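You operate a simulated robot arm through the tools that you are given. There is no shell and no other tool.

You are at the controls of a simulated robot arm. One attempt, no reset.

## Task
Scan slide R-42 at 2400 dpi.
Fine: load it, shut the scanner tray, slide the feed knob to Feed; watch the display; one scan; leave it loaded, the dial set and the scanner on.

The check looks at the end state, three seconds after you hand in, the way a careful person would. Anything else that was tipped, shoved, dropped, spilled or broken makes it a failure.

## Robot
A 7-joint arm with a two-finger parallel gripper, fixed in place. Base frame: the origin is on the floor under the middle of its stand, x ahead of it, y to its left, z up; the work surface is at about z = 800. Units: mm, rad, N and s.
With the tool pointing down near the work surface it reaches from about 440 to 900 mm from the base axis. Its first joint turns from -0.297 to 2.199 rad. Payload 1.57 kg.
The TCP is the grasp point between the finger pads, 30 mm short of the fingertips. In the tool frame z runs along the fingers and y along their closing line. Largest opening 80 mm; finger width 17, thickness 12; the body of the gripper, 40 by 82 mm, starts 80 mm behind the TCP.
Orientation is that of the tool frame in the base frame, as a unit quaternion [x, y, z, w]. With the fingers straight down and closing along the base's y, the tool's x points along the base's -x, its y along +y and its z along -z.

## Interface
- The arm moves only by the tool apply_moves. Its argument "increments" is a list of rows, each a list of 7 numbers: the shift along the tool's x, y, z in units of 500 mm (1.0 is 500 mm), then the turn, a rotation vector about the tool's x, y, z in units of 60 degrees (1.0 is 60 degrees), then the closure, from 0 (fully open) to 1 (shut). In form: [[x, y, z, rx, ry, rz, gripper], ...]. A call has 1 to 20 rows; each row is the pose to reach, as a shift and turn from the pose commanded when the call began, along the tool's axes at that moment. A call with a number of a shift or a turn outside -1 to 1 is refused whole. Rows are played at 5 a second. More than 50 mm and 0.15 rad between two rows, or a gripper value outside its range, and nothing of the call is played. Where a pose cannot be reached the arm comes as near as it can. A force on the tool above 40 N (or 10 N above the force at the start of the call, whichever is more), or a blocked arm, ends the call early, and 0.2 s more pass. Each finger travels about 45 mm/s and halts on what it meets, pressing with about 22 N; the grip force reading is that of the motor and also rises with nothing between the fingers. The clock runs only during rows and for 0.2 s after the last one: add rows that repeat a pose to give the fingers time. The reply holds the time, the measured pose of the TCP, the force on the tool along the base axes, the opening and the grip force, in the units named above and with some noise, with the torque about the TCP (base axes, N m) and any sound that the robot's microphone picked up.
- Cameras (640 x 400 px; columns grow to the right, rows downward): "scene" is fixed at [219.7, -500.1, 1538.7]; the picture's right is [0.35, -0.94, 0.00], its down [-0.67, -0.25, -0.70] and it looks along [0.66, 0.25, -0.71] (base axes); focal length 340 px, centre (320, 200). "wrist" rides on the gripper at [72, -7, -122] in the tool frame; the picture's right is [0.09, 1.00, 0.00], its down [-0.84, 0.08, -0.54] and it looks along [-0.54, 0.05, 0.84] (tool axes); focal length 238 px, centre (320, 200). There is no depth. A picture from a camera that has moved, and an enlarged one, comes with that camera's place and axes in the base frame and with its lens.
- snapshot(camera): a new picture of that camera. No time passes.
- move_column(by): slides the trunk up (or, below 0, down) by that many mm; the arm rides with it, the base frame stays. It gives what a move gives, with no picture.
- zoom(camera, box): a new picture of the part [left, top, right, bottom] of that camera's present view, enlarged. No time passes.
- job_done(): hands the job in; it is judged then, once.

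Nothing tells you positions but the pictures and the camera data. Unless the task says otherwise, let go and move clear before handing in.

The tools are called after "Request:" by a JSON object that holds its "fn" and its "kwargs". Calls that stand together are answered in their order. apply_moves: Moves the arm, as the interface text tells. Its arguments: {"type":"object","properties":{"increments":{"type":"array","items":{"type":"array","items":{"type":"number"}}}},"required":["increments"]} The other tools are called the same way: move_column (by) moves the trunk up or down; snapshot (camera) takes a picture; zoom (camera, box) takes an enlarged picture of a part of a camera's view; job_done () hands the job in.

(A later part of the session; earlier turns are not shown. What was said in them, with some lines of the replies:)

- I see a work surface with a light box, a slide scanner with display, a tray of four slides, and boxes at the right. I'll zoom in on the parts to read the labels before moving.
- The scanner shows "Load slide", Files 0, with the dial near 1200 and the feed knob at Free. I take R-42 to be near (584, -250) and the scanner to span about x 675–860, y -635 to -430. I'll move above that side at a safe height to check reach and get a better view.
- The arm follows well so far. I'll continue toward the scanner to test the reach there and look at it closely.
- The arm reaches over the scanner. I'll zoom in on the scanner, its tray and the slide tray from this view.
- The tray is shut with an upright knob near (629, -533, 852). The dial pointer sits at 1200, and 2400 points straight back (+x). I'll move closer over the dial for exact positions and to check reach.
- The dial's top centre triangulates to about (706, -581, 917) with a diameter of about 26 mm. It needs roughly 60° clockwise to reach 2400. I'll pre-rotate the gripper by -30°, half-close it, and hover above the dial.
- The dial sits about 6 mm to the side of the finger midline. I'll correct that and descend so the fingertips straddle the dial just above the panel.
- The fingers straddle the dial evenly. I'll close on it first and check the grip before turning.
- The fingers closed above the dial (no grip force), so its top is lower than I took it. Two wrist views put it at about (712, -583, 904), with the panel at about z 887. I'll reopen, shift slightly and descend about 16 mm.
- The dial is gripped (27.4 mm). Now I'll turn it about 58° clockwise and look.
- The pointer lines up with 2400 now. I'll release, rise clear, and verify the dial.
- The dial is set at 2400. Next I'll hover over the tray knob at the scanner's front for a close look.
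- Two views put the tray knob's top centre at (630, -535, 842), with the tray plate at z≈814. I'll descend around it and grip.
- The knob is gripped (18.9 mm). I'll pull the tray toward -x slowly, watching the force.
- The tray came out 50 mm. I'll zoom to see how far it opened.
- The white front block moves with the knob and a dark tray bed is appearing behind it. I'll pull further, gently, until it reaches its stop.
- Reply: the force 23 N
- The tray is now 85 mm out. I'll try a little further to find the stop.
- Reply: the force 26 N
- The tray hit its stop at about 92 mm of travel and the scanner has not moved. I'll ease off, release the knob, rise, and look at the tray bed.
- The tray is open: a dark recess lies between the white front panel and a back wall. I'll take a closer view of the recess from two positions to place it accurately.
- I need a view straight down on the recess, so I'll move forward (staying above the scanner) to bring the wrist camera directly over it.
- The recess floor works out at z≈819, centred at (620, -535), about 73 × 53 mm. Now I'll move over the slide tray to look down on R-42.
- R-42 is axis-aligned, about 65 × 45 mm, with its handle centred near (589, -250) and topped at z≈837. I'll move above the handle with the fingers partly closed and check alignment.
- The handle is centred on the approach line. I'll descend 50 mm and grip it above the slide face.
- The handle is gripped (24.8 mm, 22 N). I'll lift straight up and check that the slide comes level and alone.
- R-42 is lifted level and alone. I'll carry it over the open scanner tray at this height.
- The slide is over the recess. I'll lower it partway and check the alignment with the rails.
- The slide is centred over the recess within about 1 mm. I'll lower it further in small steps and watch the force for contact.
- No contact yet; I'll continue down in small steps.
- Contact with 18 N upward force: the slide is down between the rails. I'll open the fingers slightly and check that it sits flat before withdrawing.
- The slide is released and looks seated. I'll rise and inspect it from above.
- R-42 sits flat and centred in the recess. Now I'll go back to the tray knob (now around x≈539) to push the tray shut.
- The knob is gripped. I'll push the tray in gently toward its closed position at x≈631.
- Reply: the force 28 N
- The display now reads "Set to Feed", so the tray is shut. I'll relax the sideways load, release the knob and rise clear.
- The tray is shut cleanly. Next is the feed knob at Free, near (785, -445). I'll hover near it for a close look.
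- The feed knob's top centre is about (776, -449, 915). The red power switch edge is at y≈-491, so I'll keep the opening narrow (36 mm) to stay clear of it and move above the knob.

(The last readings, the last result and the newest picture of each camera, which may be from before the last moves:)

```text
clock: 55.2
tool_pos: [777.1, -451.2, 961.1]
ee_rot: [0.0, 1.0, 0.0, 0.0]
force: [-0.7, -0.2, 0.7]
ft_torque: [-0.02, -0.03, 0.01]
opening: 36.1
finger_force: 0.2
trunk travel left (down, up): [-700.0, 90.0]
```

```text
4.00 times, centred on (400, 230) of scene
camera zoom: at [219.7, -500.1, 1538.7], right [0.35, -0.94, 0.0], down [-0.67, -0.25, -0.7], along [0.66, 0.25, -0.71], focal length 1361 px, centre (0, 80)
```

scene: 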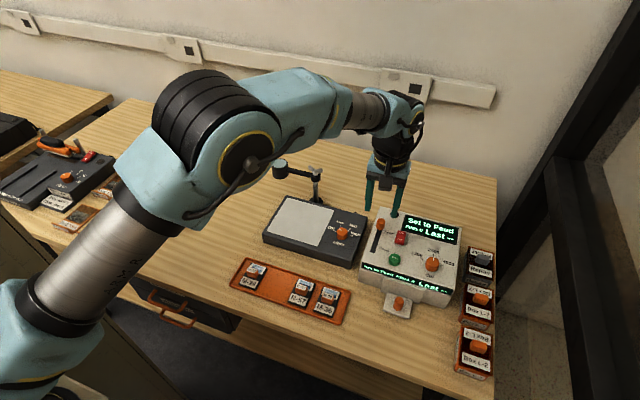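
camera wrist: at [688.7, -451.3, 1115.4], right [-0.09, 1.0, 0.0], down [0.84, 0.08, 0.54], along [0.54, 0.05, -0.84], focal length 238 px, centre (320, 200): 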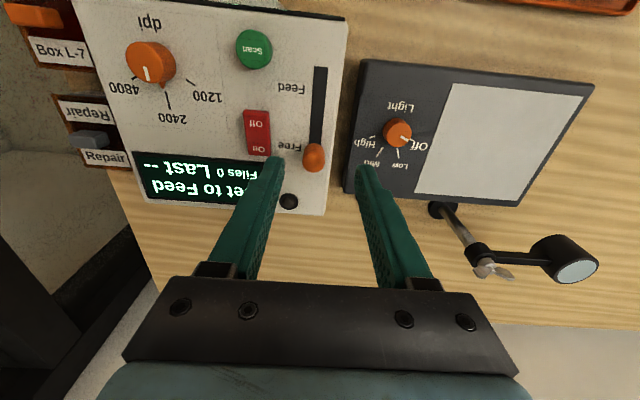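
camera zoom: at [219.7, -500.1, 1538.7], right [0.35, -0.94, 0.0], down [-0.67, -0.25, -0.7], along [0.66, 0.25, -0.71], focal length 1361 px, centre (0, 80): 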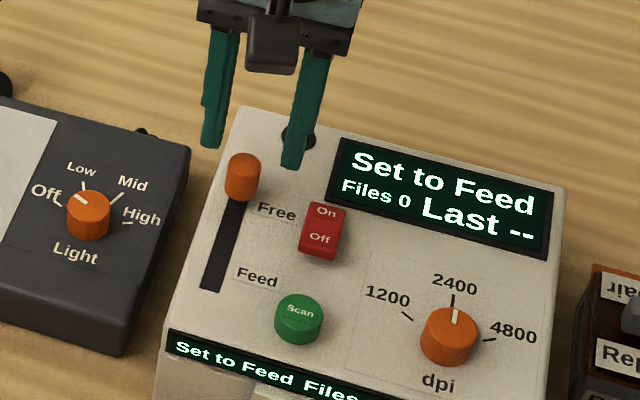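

Request:
{"fn": "apply_moves", "kwargs": {"increments": [[0, 0.003, 0.015, 0, 0, 0, 0.55], [0, 0.003, 0.035, 0, 0, 0, 0.55], [0, 0.003, 0.055, 0, 0, 0, 0.55], [0, 0.003, 0.07, 0, 0, 0, 0.55], [0, 0.003, 0.07, 0, 0, 0, 0.55]]}}

Request:
{"fn": "zoom", "kwargs": {"camera": "wrist", "box": [240, 110, 400, 210]}}

Request:
{"fn": "zoom", "kwargs": {"camera": "scene", "box": [340, 180, 460, 280]}}

```text
clock: 56.4
tool_pos: [777.7, -450.2, 925.4]
ee_rot: [0.0, 1.0, 0.0, 0.0]
force: [-0.2, -0.2, -0.6]
ft_torque: [0.01, 0.01, -0.01]
opening: 36.1
finger_force: 0.1
trunk travel left (down, up): [-700.0, 90.0]
```

```text
4.00 times, centred on (320, 160) of wrist
camera zoom: at [705.6, -456.4, 1046.7], right [-0.09, 1.0, 0.0], down [0.84, 0.08, 0.54], along [0.54, 0.05, -0.84], focal length 953 px, centre (320, 360)
```

zoom: 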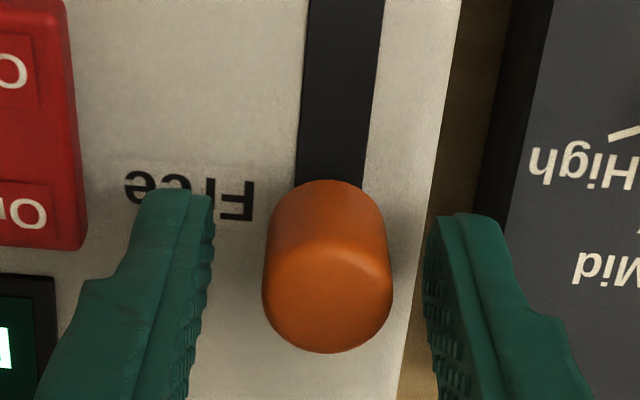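

```text
4.00 times, centred on (400, 230) of scene
camera zoom: at [219.7, -500.1, 1538.7], right [0.35, -0.94, 0.0], down [-0.67, -0.25, -0.7], along [0.66, 0.25, -0.71], focal length 1361 px, centre (0, 80)
```

zoom: 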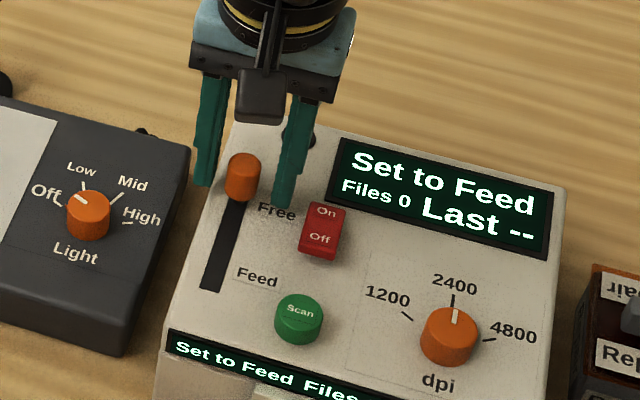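

The fingers straddle the feed knob with the switch clear. I'll close on it.

Request:
{"fn": "apply_moves", "kwargs": {"increments": [[0, 0, 0, 0, 0, 0, 0.7], [0, 0, 0, 0, 0, 0, 0.9], [0, 0, 0, 0, 0, 0, 0.9], [0, 0, 0, 0, 0, 0, 0.9]]}}

Request:
{"fn": "zoom", "kwargs": {"camera": "wrist", "box": [240, 110, 400, 210]}}

```text
clock: 57.4
tool_pos: [777.8, -448.2, 924.4]
ee_rot: [-0.001, 1.0, 0.0, 0.001]
force: [-1.1, 6.4, -0.6]
ft_torque: [0.1, 0.07, 0.0]
opening: 18.7
finger_force: 33.4
trunk travel left (down, up): [-700.0, 90.0]
```

```text
4.00 times, centred on (320, 160) of wrist
camera zoom: at [705.8, -455.7, 1046.7], right [-0.09, 1.0, 0.0], down [0.84, 0.08, 0.54], along [0.54, 0.05, -0.84], focal length 953 px, centre (320, 360)
```

zoom: 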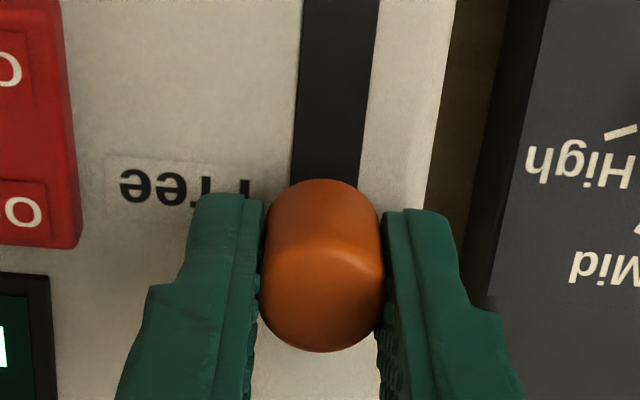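

Gripped (18.7 mm). I'll slide the knob toward Feed (-x) gradually.

Request:
{"fn": "apply_moves", "kwargs": {"increments": [[0.01, 0, 0, 0, 0, 0, 0.9], [0.025, 0, 0, 0, 0, 0, 0.9], [0.04, 0, 0, 0, 0, 0, 0.9], [0.055, 0, 0, 0, 0, 0, 0.9], [0.07, 0, 0, 0, 0, 0, 0.9], [0.085, 0, 0, 0, 0, 0, 0.9], [0.095, 0, 0, 0, 0, 0, 0.9], [0.095, 0, 0, 0, 0, 0, 0.9]]}}

Request:
{"fn": "snapshot", "kwargs": {"camera": "wrist"}}

Request:
{"fn": "zoom", "kwargs": {"camera": "scene", "box": [340, 180, 470, 310]}}

```text
clock: 59.2
tool_pos: [728.0, -449.3, 925.2]
ee_rot: [0.0, 1.0, 0.0, 0.0]
force: [-1.6, 22.9, -2.6]
ft_torque: [0.33, -0.15, -0.06]
opening: 18.6
finger_force: 32.6
trunk travel left (down, up): [-700.0, 90.0]
```

```text
taken
camera wrist: at [656.5, -455.9, 1046.8], right [-0.09, 1.0, 0.0], down [0.84, 0.08, 0.54], along [0.54, 0.05, -0.84], focal length 238 px, centre (320, 200)
```

wrist: 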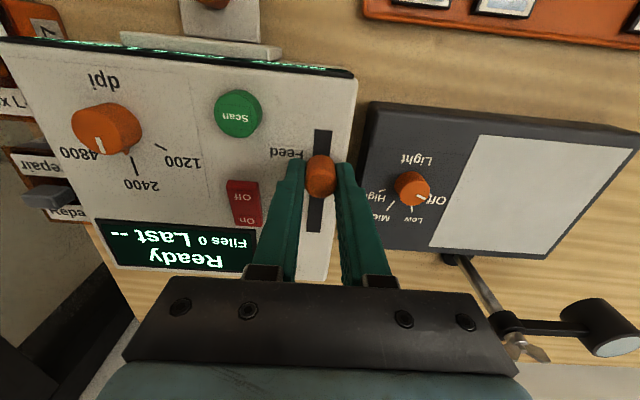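

```text
3.08 times, centred on (405, 245) of scene
camera zoom: at [219.7, -500.1, 1538.7], right [0.35, -0.94, 0.0], down [-0.67, -0.25, -0.7], along [0.66, 0.25, -0.71], focal length 1047 px, centre (58, 62)
```

zoom: 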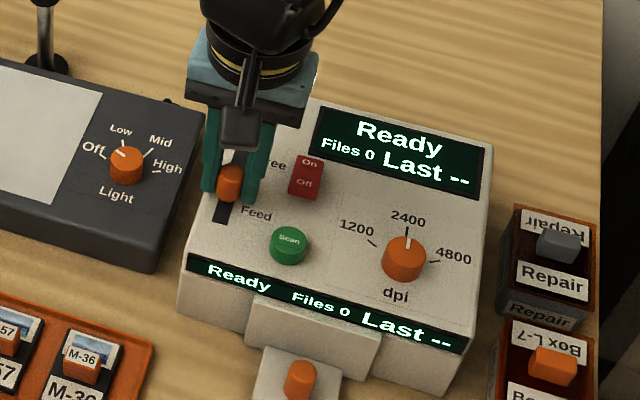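

The display now says "Ready". The knob is near the Feed label, but the slot seems to run a little further, so I'll ease it on in small steps to check for the end stop.

Request:
{"fn": "apply_moves", "kwargs": {"increments": [[0.0, 0.002, 0, 0, 0, 0, 0.9], [0.004, 0.002, 0, 0, 0, 0, 0.9], [0.008, 0.002, 0, 0, 0, 0, 0.9], [0.012, 0.002, 0, 0, 0, 0, 0.9]]}}

Request:
{"fn": "zoom", "kwargs": {"camera": "wrist", "box": [230, 60, 390, 240]}}

```text
clock: 60.2
tool_pos: [723.8, -447.9, 925.1]
ee_rot: [-0.001, 1.0, 0.0, 0.0]
force: [-1.2, 21.6, -0.2]
ft_torque: [0.37, 0.74, -0.06]
opening: 18.5
finger_force: 33.2
trunk travel left (down, up): [-700.0, 90.0]
```

```text
2.22 times, centred on (310, 150) of wrist
camera zoom: at [651.3, -455.7, 1046.7], right [-0.09, 1.0, 0.0], down [0.84, 0.08, 0.54], along [0.54, 0.05, -0.84], focal length 530 px, centre (342, 311)
```

zoom: 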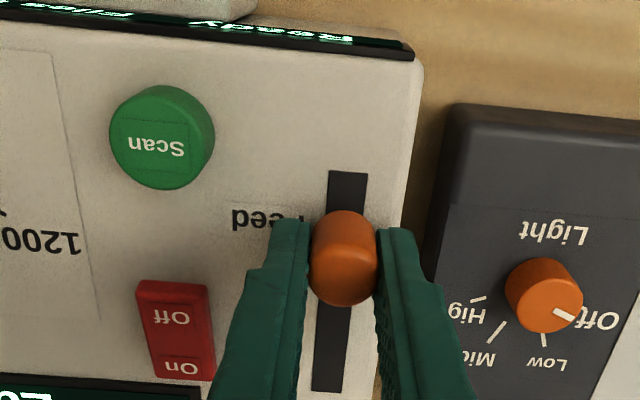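

Request:
{"fn": "apply_moves", "kwargs": {"increments": [[0.003, 0, 0, 0, 0, 0, 0.9], [0.006, 0, 0, 0, 0, 0, 0.9], [0.009, 0, 0, 0, 0, 0, 0.9], [0.011, 0, 0, 0, 0, 0, 0.9]]}}

Request:
{"fn": "zoom", "kwargs": {"camera": "wrist", "box": [230, 60, 390, 240]}}

Request:
{"fn": "zoom", "kwargs": {"camera": "scene", "box": [340, 180, 470, 310]}}

```text
clock: 61.2
tool_pos: [721.8, -448.2, 925.2]
ee_rot: [0.0, 1.0, -0.001, 0.003]
force: [24.1, 13.0, -6.3]
ft_torque: [0.23, -0.73, -0.06]
opening: 18.4
finger_force: 33.1
trunk travel left (down, up): [-700.0, 90.0]
```

```text
2.22 times, centred on (310, 150) of wrist
camera zoom: at [648.0, -455.5, 1046.5], right [-0.09, 1.0, 0.0], down [0.83, 0.08, 0.55], along [0.54, 0.05, -0.84], focal length 530 px, centre (342, 311)
```

zoom: 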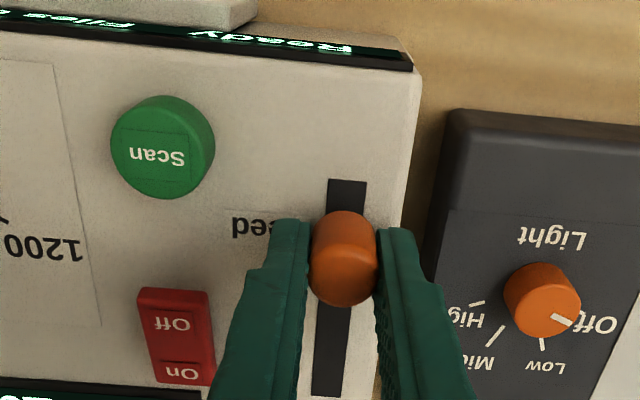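

```text
3.08 times, centred on (405, 245) of scene
camera zoom: at [219.7, -500.1, 1538.7], right [0.35, -0.94, 0.0], down [-0.67, -0.25, -0.7], along [0.66, 0.25, -0.71], focal length 1047 px, centre (58, 62)
```

zoom: 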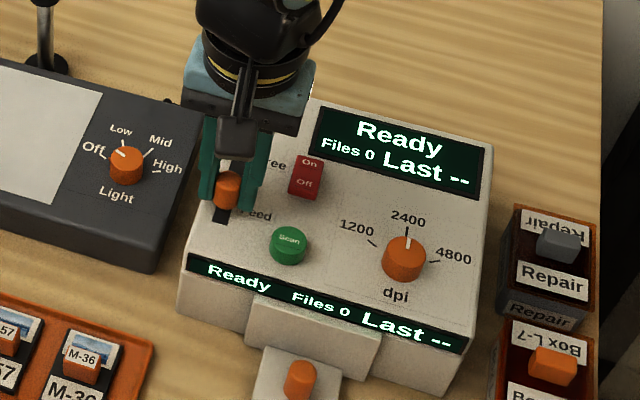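

The knob is at its Feed end stop and the display reads "Ready". I'll ease off the load, release with a small opening and rise straight up.

Request:
{"fn": "apply_moves", "kwargs": {"increments": [[-0.003, 0, 0, 0, 0, 0, 0.9], [-0.005, 0, 0, 0, 0, 0, 0.9], [-0.005, 0, 0, 0, 0, 0, 0.7], [-0.005, 0, 0, 0, 0, 0, 0.57], [-0.005, 0, 0, 0, 0, 0, 0.57], [-0.005, 0, -0.03, 0, 0, 0, 0.57], [-0.005, 0, -0.08, 0, 0, 0, 0.57], [-0.005, 0, -0.14, 0, 0, 0, 0.57]]}}

Request:
{"fn": "snapshot", "kwargs": {"camera": "wrist"}}

Request:
{"fn": "zoom", "kwargs": {"camera": "scene", "box": [340, 180, 470, 310]}}

```text
clock: 63.0
tool_pos: [720.9, -449.6, 997.5]
ee_rot: [0.0, 1.0, 0.0, 0.0]
force: [0.1, 0.6, 0.0]
ft_torque: [0.02, -0.01, 0.0]
opening: 34.7
finger_force: 0.1
trunk travel left (down, up): [-700.0, 90.0]
```

```text
taken
camera wrist: at [648.5, -456.2, 1119.2], right [-0.09, 1.0, 0.0], down [0.84, 0.08, 0.54], along [0.54, 0.05, -0.84], focal length 238 px, centre (320, 200)
```

wrist: 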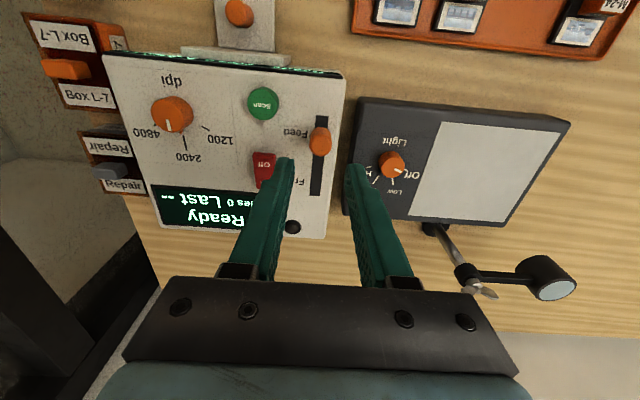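

```text
3.08 times, centred on (405, 245) of scene
camera zoom: at [219.7, -500.1, 1538.7], right [0.35, -0.94, 0.0], down [-0.67, -0.25, -0.7], along [0.66, 0.25, -0.71], focal length 1047 px, centre (58, 62)
```

zoom: 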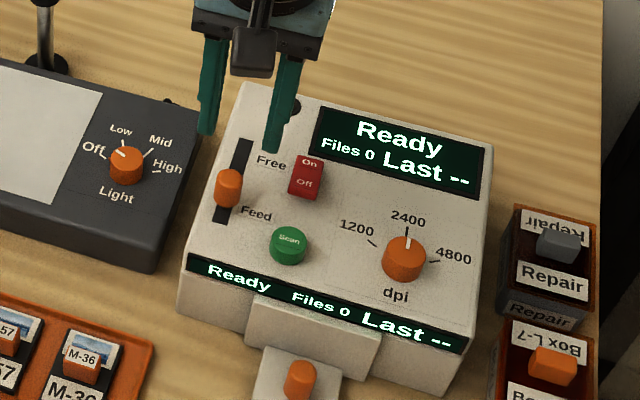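

Feed is set and the display shows "Ready". I'll zoom on the Scan button to place it accurately.

Request:
{"fn": "zoom", "kwargs": {"camera": "wrist", "box": [200, 70, 360, 170]}}

```text
4.00 times, centred on (280, 120) of wrist
camera zoom: at [648.5, -456.2, 1119.2], right [-0.09, 1.0, 0.0], down [0.84, 0.08, 0.54], along [0.54, 0.05, -0.84], focal length 953 px, centre (480, 520)
```

zoom: 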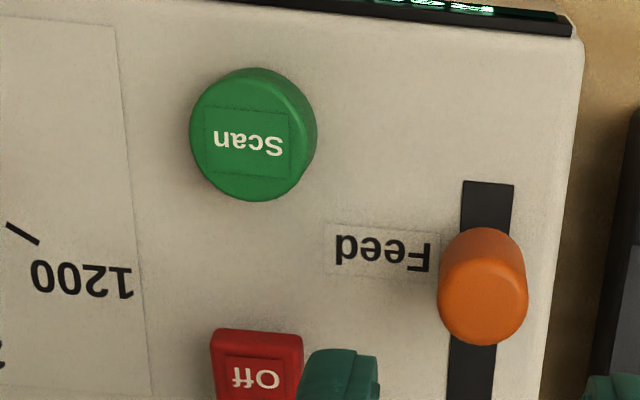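

The Scan button's centre is at about (696.5, -502.5). I'll close the fingers, move above it, and stop a little above to confirm the alignment.

Request:
{"fn": "apply_moves", "kwargs": {"increments": [[0.02, -0.04, 0, 0, 0, 0, 0.7], [0.04, -0.08, 0, 0, 0, 0, 0.85], [0.049, -0.106, 0, 0, 0, 0, 1.0], [0.049, -0.106, 0.03, 0, 0, 0, 1.0], [0.049, -0.106, 0.07, 0, 0, 0, 1.0], [0.049, -0.106, 0.095, 0, 0, 0, 1.0], [0.049, -0.106, 0.095, 0, 0, 0, 1.0]]}}

Request:
{"fn": "zoom", "kwargs": {"camera": "wrist", "box": [240, 100, 400, 200]}}

Request:
{"fn": "zoom", "kwargs": {"camera": "scene", "box": [340, 180, 470, 310]}}

```text
clock: 64.6
tool_pos: [696.4, -502.2, 948.1]
ee_rot: [0.0, 1.0, 0.0, 0.0]
force: [-0.1, 0.4, -0.7]
ft_torque: [0.01, -0.02, -0.01]
opening: 0.0
finger_force: 21.1
trunk travel left (down, up): [-700.0, 90.0]
```

```text
4.00 times, centred on (320, 150) of wrist
camera zoom: at [623.3, -508.4, 1069.7], right [-0.09, 1.0, 0.0], down [0.84, 0.08, 0.54], along [0.54, 0.05, -0.84], focal length 953 px, centre (320, 400)
```

zoom: 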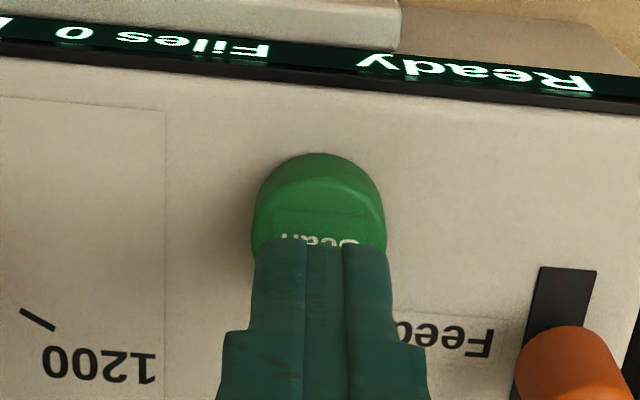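

```text
3.08 times, centred on (405, 245) of scene
camera zoom: at [219.7, -500.1, 1538.7], right [0.35, -0.94, 0.0], down [-0.67, -0.25, -0.7], along [0.66, 0.25, -0.71], focal length 1047 px, centre (58, 62)
```

zoom: 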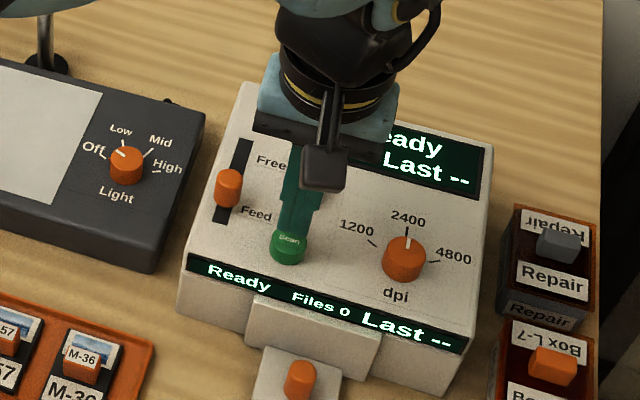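

The fingertips are centred over the Scan button. I'll descend close to it first, then press in 1 mm steps.

Request:
{"fn": "apply_moves", "kwargs": {"increments": [[0, 0, 0.01, 0, 0, 0, 1.0], [0, 0, 0.02, 0, 0, 0, 1.0], [0, 0, 0.026, 0, 0, 0, 1.0], [0, 0, 0.026, 0, 0, 0, 1.0]]}}

Request:
{"fn": "zoom", "kwargs": {"camera": "wrist", "box": [240, 100, 400, 200]}}

Request:
{"fn": "zoom", "kwargs": {"camera": "scene", "box": [360, 220, 430, 290]}}

```text
clock: 65.6
tool_pos: [695.6, -500.5, 935.2]
ee_rot: [0.001, 1.0, -0.001, 0.0]
force: [0.2, -1.0, 0.0]
ft_torque: [0.04, 0.02, -0.03]
opening: 0.1
finger_force: 21.8
trunk travel left (down, up): [-700.0, 90.0]
```

```text
4.00 times, centred on (320, 150) of wrist
camera zoom: at [623.3, -507.5, 1056.6], right [-0.09, 1.0, 0.0], down [0.84, 0.08, 0.54], along [0.54, 0.05, -0.84], focal length 953 px, centre (320, 400)
```

zoom: 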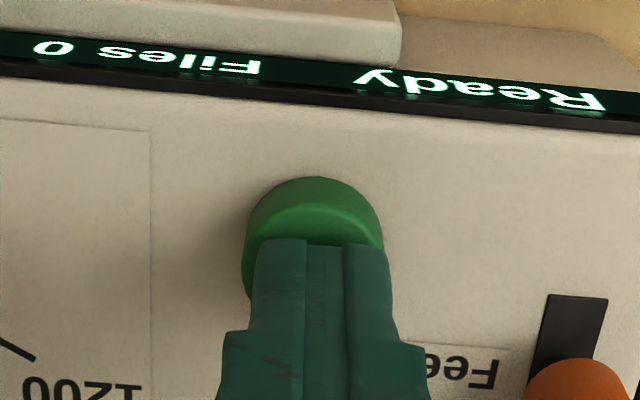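

```text
5.71 times, centred on (395, 255) of scene
camera zoom: at [219.7, -500.1, 1538.7], right [0.35, -0.94, 0.0], down [-0.67, -0.25, -0.7], along [0.66, 0.25, -0.71], focal length 1944 px, centre (-109, -114)
```

zoom: 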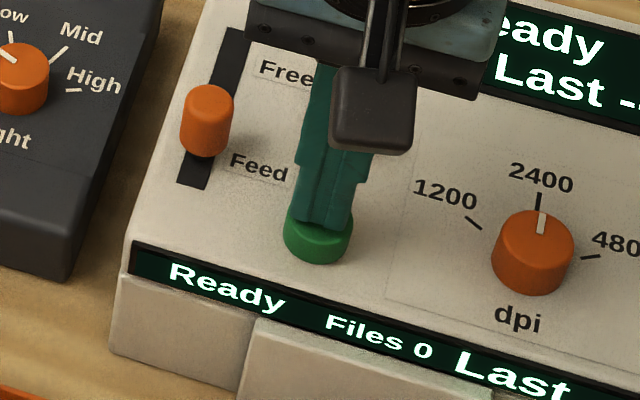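

Request:
{"fn": "apply_moves", "kwargs": {"increments": [[0, 0, 0.003, 0, 0, 0, 1.0], [0, 0, 0.006, 0, 0, 0, 1.0], [0, 0, 0.008, 0, 0, 0, 1.0]]}}

Request:
{"fn": "zoom", "kwargs": {"camera": "scene", "box": [360, 220, 470, 300]}}

```text
clock: 66.4
tool_pos: [696.5, -501.6, 930.3]
ee_rot: [0.001, 1.0, 0.0, 0.0]
force: [0.2, 1.0, 1.1]
ft_torque: [0.02, 0.01, -0.02]
opening: 0.0
finger_force: 21.0
trunk travel left (down, up): [-700.0, 90.0]
```

```text
5.00 times, centred on (415, 260) of scene
camera zoom: at [219.7, -500.1, 1538.7], right [0.35, -0.94, 0.0], down [-0.67, -0.25, -0.7], along [0.66, 0.25, -0.71], focal length 1701 px, centre (-155, -100)
```

zoom: 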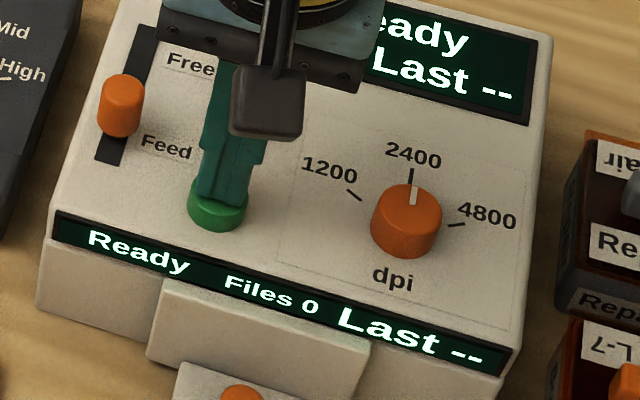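

Fingertips are right at the button top with no load yet. I'll press a bit further in small steps and watch for the response.

Request:
{"fn": "apply_moves", "kwargs": {"increments": [[0, 0, 0.002, 0, 0, 0, 1.0], [0, 0, 0.004, 0, 0, 0, 1.0], [0, 0, 0.005, 0, 0, 0, 1.0]]}}

Request:
{"fn": "zoom", "kwargs": {"camera": "scene", "box": [360, 220, 470, 300]}}

```text
clock: 67.2
tool_pos: [695.5, -501.9, 928.8]
ee_rot: [0.0, 1.0, 0.0, 0.0]
force: [-1.7, 0.6, 0.8]
ft_torque: [-0.03, 0.0, 0.02]
opening: 0.0
finger_force: 21.0
trunk travel left (down, up): [-700.0, 90.0]
heard: click
```

```text
5.00 times, centred on (415, 260) of scene
camera zoom: at [219.7, -500.1, 1538.7], right [0.35, -0.94, 0.0], down [-0.67, -0.25, -0.7], along [0.66, 0.25, -0.71], focal length 1701 px, centre (-155, -100)
```

zoom: 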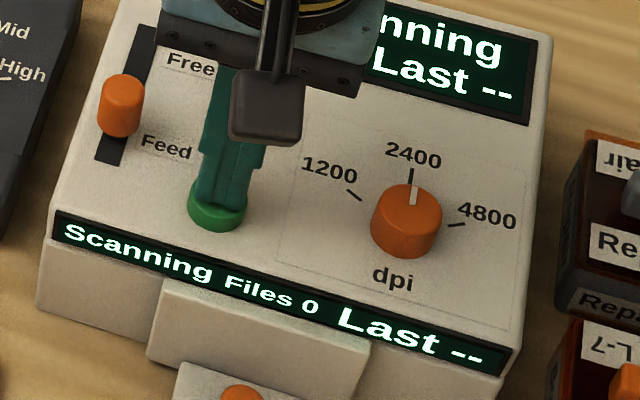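

A click, and the display says "Scanning". I'll lift straight off and wait while watching the display.

Request:
{"fn": "apply_moves", "kwargs": {"increments": [[0, 0, -0.01, 0, 0, 0, 1.0], [0, 0, -0.04, 0, 0, 0, 1.0], [0, 0, -0.1, 0, 0, 0, 1.0], [0, 0, -0.18, 0, 0, 0, 1.0], [0.06, 0, -0.24, 0, 0, 0, 1.0], [0.14, 0.02, -0.28, 0, 0, 0, 0.8], [0.22, 0.04, -0.3, 0, 0, 0, 0.6], [0.22, 0.04, -0.3, 0, 0, 0, 0.5]]}}

Request:
{"fn": "zoom", "kwargs": {"camera": "scene", "box": [340, 190, 480, 320]}}

Request:
{"fn": "snapshot", "kwargs": {"camera": "wrist"}}

```text
clock: 69.0
tool_pos: [587.1, -482.0, 1082.1]
ee_rot: [0.0, 1.0, -0.001, 0.0]
force: [-0.4, 0.3, -1.0]
ft_torque: [-0.03, 0.04, -0.01]
opening: 40.2
finger_force: 0.0
trunk travel left (down, up): [-700.0, 90.0]
```

```text
3.08 times, centred on (410, 255) of scene
camera zoom: at [219.7, -500.1, 1538.7], right [0.35, -0.94, 0.0], down [-0.67, -0.25, -0.7], along [0.66, 0.25, -0.71], focal length 1047 px, centre (43, 31)
```

zoom: 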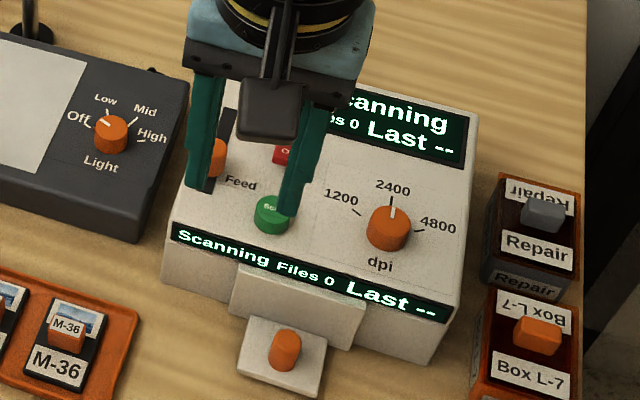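

```text
taken
camera wrist: at [515.7, -488.3, 1203.2], right [-0.09, 1.0, 0.0], down [0.84, 0.08, 0.54], along [0.54, 0.05, -0.84], focal length 238 px, centre (320, 200)
```

wrist: 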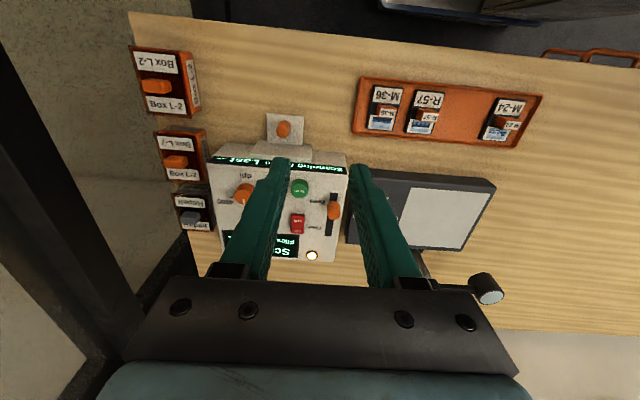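

Scanning is under way with the lamp lit. I'll move aside so the display is visible and let time pass.

Request:
{"fn": "apply_moves", "kwargs": {"increments": [[0.0, 0.08, 0, 0, 0, 0, 0.5], [0.0, 0.16, 0, 0, 0, 0, 0.5], [0.0, 0.24, 0, 0, 0, 0, 0.5], [0.0, 0.32, 0, 0, 0, 0, 0.5], [0.0, 0.4, 0, 0, 0, 0, 0.5], [0.0, 0.4, 0, 0, 0, 0, 0.5], [0.0, 0.4, 0, 0, 0, 0, 0.5], [0.0, 0.4, 0, 0, 0, 0, 0.5], [0.0, 0.4, 0, 0, 0, 0, 0.5], [0.0, 0.4, 0, 0, 0, 0, 0.5]]}}

Request:
{"fn": "zoom", "kwargs": {"camera": "scene", "box": [340, 190, 480, 320]}}

```text
clock: 71.2
tool_pos: [585.2, -283.6, 1078.2]
ee_rot: [-0.001, 1.0, 0.001, 0.0]
force: [0.1, -0.1, 0.6]
ft_torque: [-0.02, 0.0, 0.01]
opening: 39.9
finger_force: 0.0
trunk travel left (down, up): [-700.0, 90.0]
```

```text
3.08 times, centred on (410, 255) of scene
camera zoom: at [219.7, -500.1, 1538.7], right [0.35, -0.94, 0.0], down [-0.67, -0.25, -0.7], along [0.66, 0.25, -0.71], focal length 1047 px, centre (43, 31)
```

zoom: 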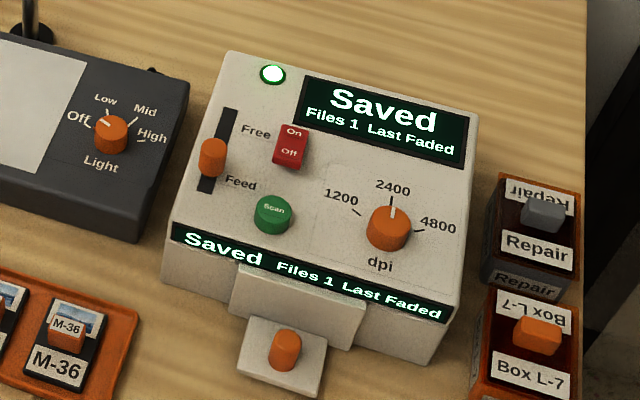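

The display reads "Saved, Files 1, Last Faded": one scan is stored. I'll let another moment pass and check the whole scene once more before handing in.

Request:
{"fn": "apply_moves", "kwargs": {"increments": [[0.0, 0.08, 0, 0, 0, 0, 0.3], [0.0, 0.16, 0, 0, 0, 0, 0.1], [0.0, 0.24, 0, 0, 0, 0, 0], [0.0, 0.24, 0, 0, 0, 0, 0], [0.0, 0.24, 0, 0, 0, 0, 0], [0.0, 0.24, 0, 0, 0, 0, 0]]}}

Request:
{"fn": "snapshot", "kwargs": {"camera": "scene"}}

Request:
{"fn": "zoom", "kwargs": {"camera": "scene", "box": [340, 190, 500, 340]}}

Request:
{"fn": "snapshot", "kwargs": {"camera": "wrist"}}

```text
clock: 72.6
tool_pos: [585.5, -161.1, 1080.1]
ee_rot: [0.0, 1.0, 0.0, 0.0]
force: [0.2, -0.4, 0.6]
ft_torque: [0.01, -0.01, -0.01]
opening: 79.6
finger_force: 0.1
trunk travel left (down, up): [-700.0, 90.0]
```

```text
taken
```

scene: 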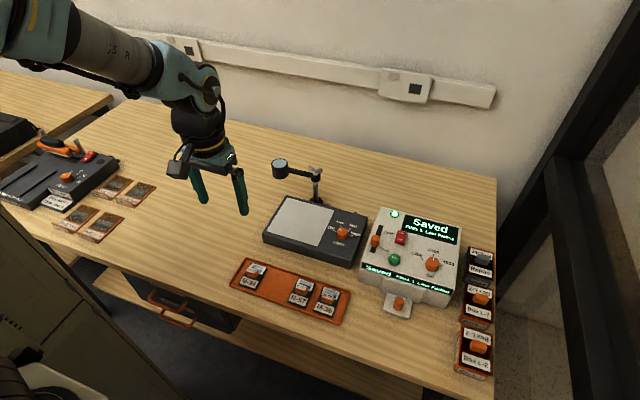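

```text
2.67 times, centred on (420, 265) of scene
camera zoom: at [219.7, -500.1, 1538.7], right [0.35, -0.94, 0.0], down [-0.67, -0.25, -0.7], along [0.66, 0.25, -0.71], focal length 907 px, centre (53, 27)
```

zoom: 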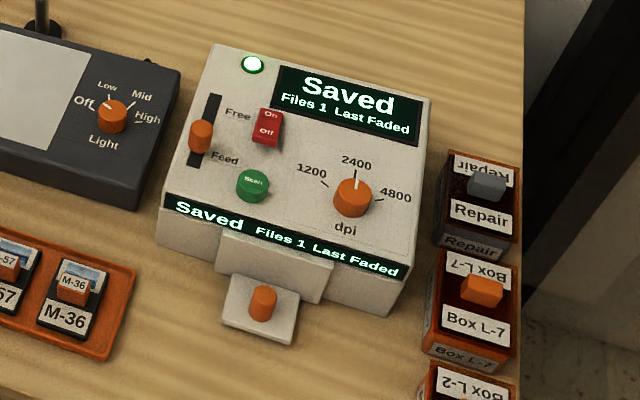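

```text
taken
camera wrist: at [513.1, -168.9, 1201.8], right [-0.09, 1.0, 0.0], down [0.84, 0.08, 0.54], along [0.54, 0.05, -0.84], focal length 238 px, centre (320, 200)
```

wrist: 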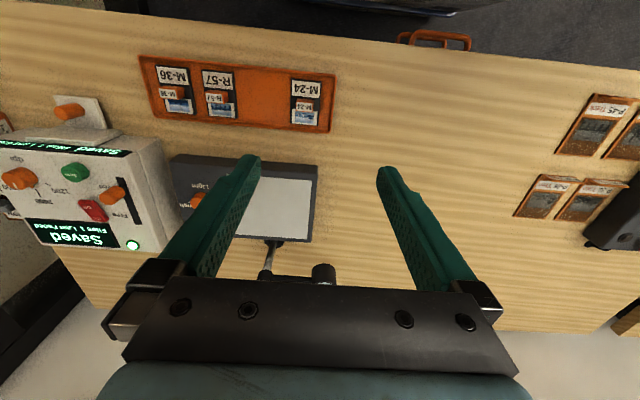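

The scan is saved (Files 1). R-42 is loaded with the tray shut, the knob is at Feed, the dial is at 2400, the scanner is on with a green lamp, and the other items I can see are undisturbed. The arm is clear and empty, so I'm handing in.

Request:
{"fn": "job_done", "kwargs": {}}

```text
The job is handed in.
```

I scanned slide R-42 once at 2400 dpi, and the scanner's display reads "Saved, Files 1, Last Faded". I've handed the job in; no verdict came back.

- **Left as you asked:** R-42 is still loaded with the tray shut. The feed knob is at its Feed stop, the dial is on 2400, and the scanner is on.
- **"Last Faded":** the display showed this after the scan. I take it as a note on the slide's condition, not a scan fault, and did not rescan because you asked for one scan.
- **Everything else:** nothing else looked moved in the last pictures, and the arm is empty and clear of the bench.
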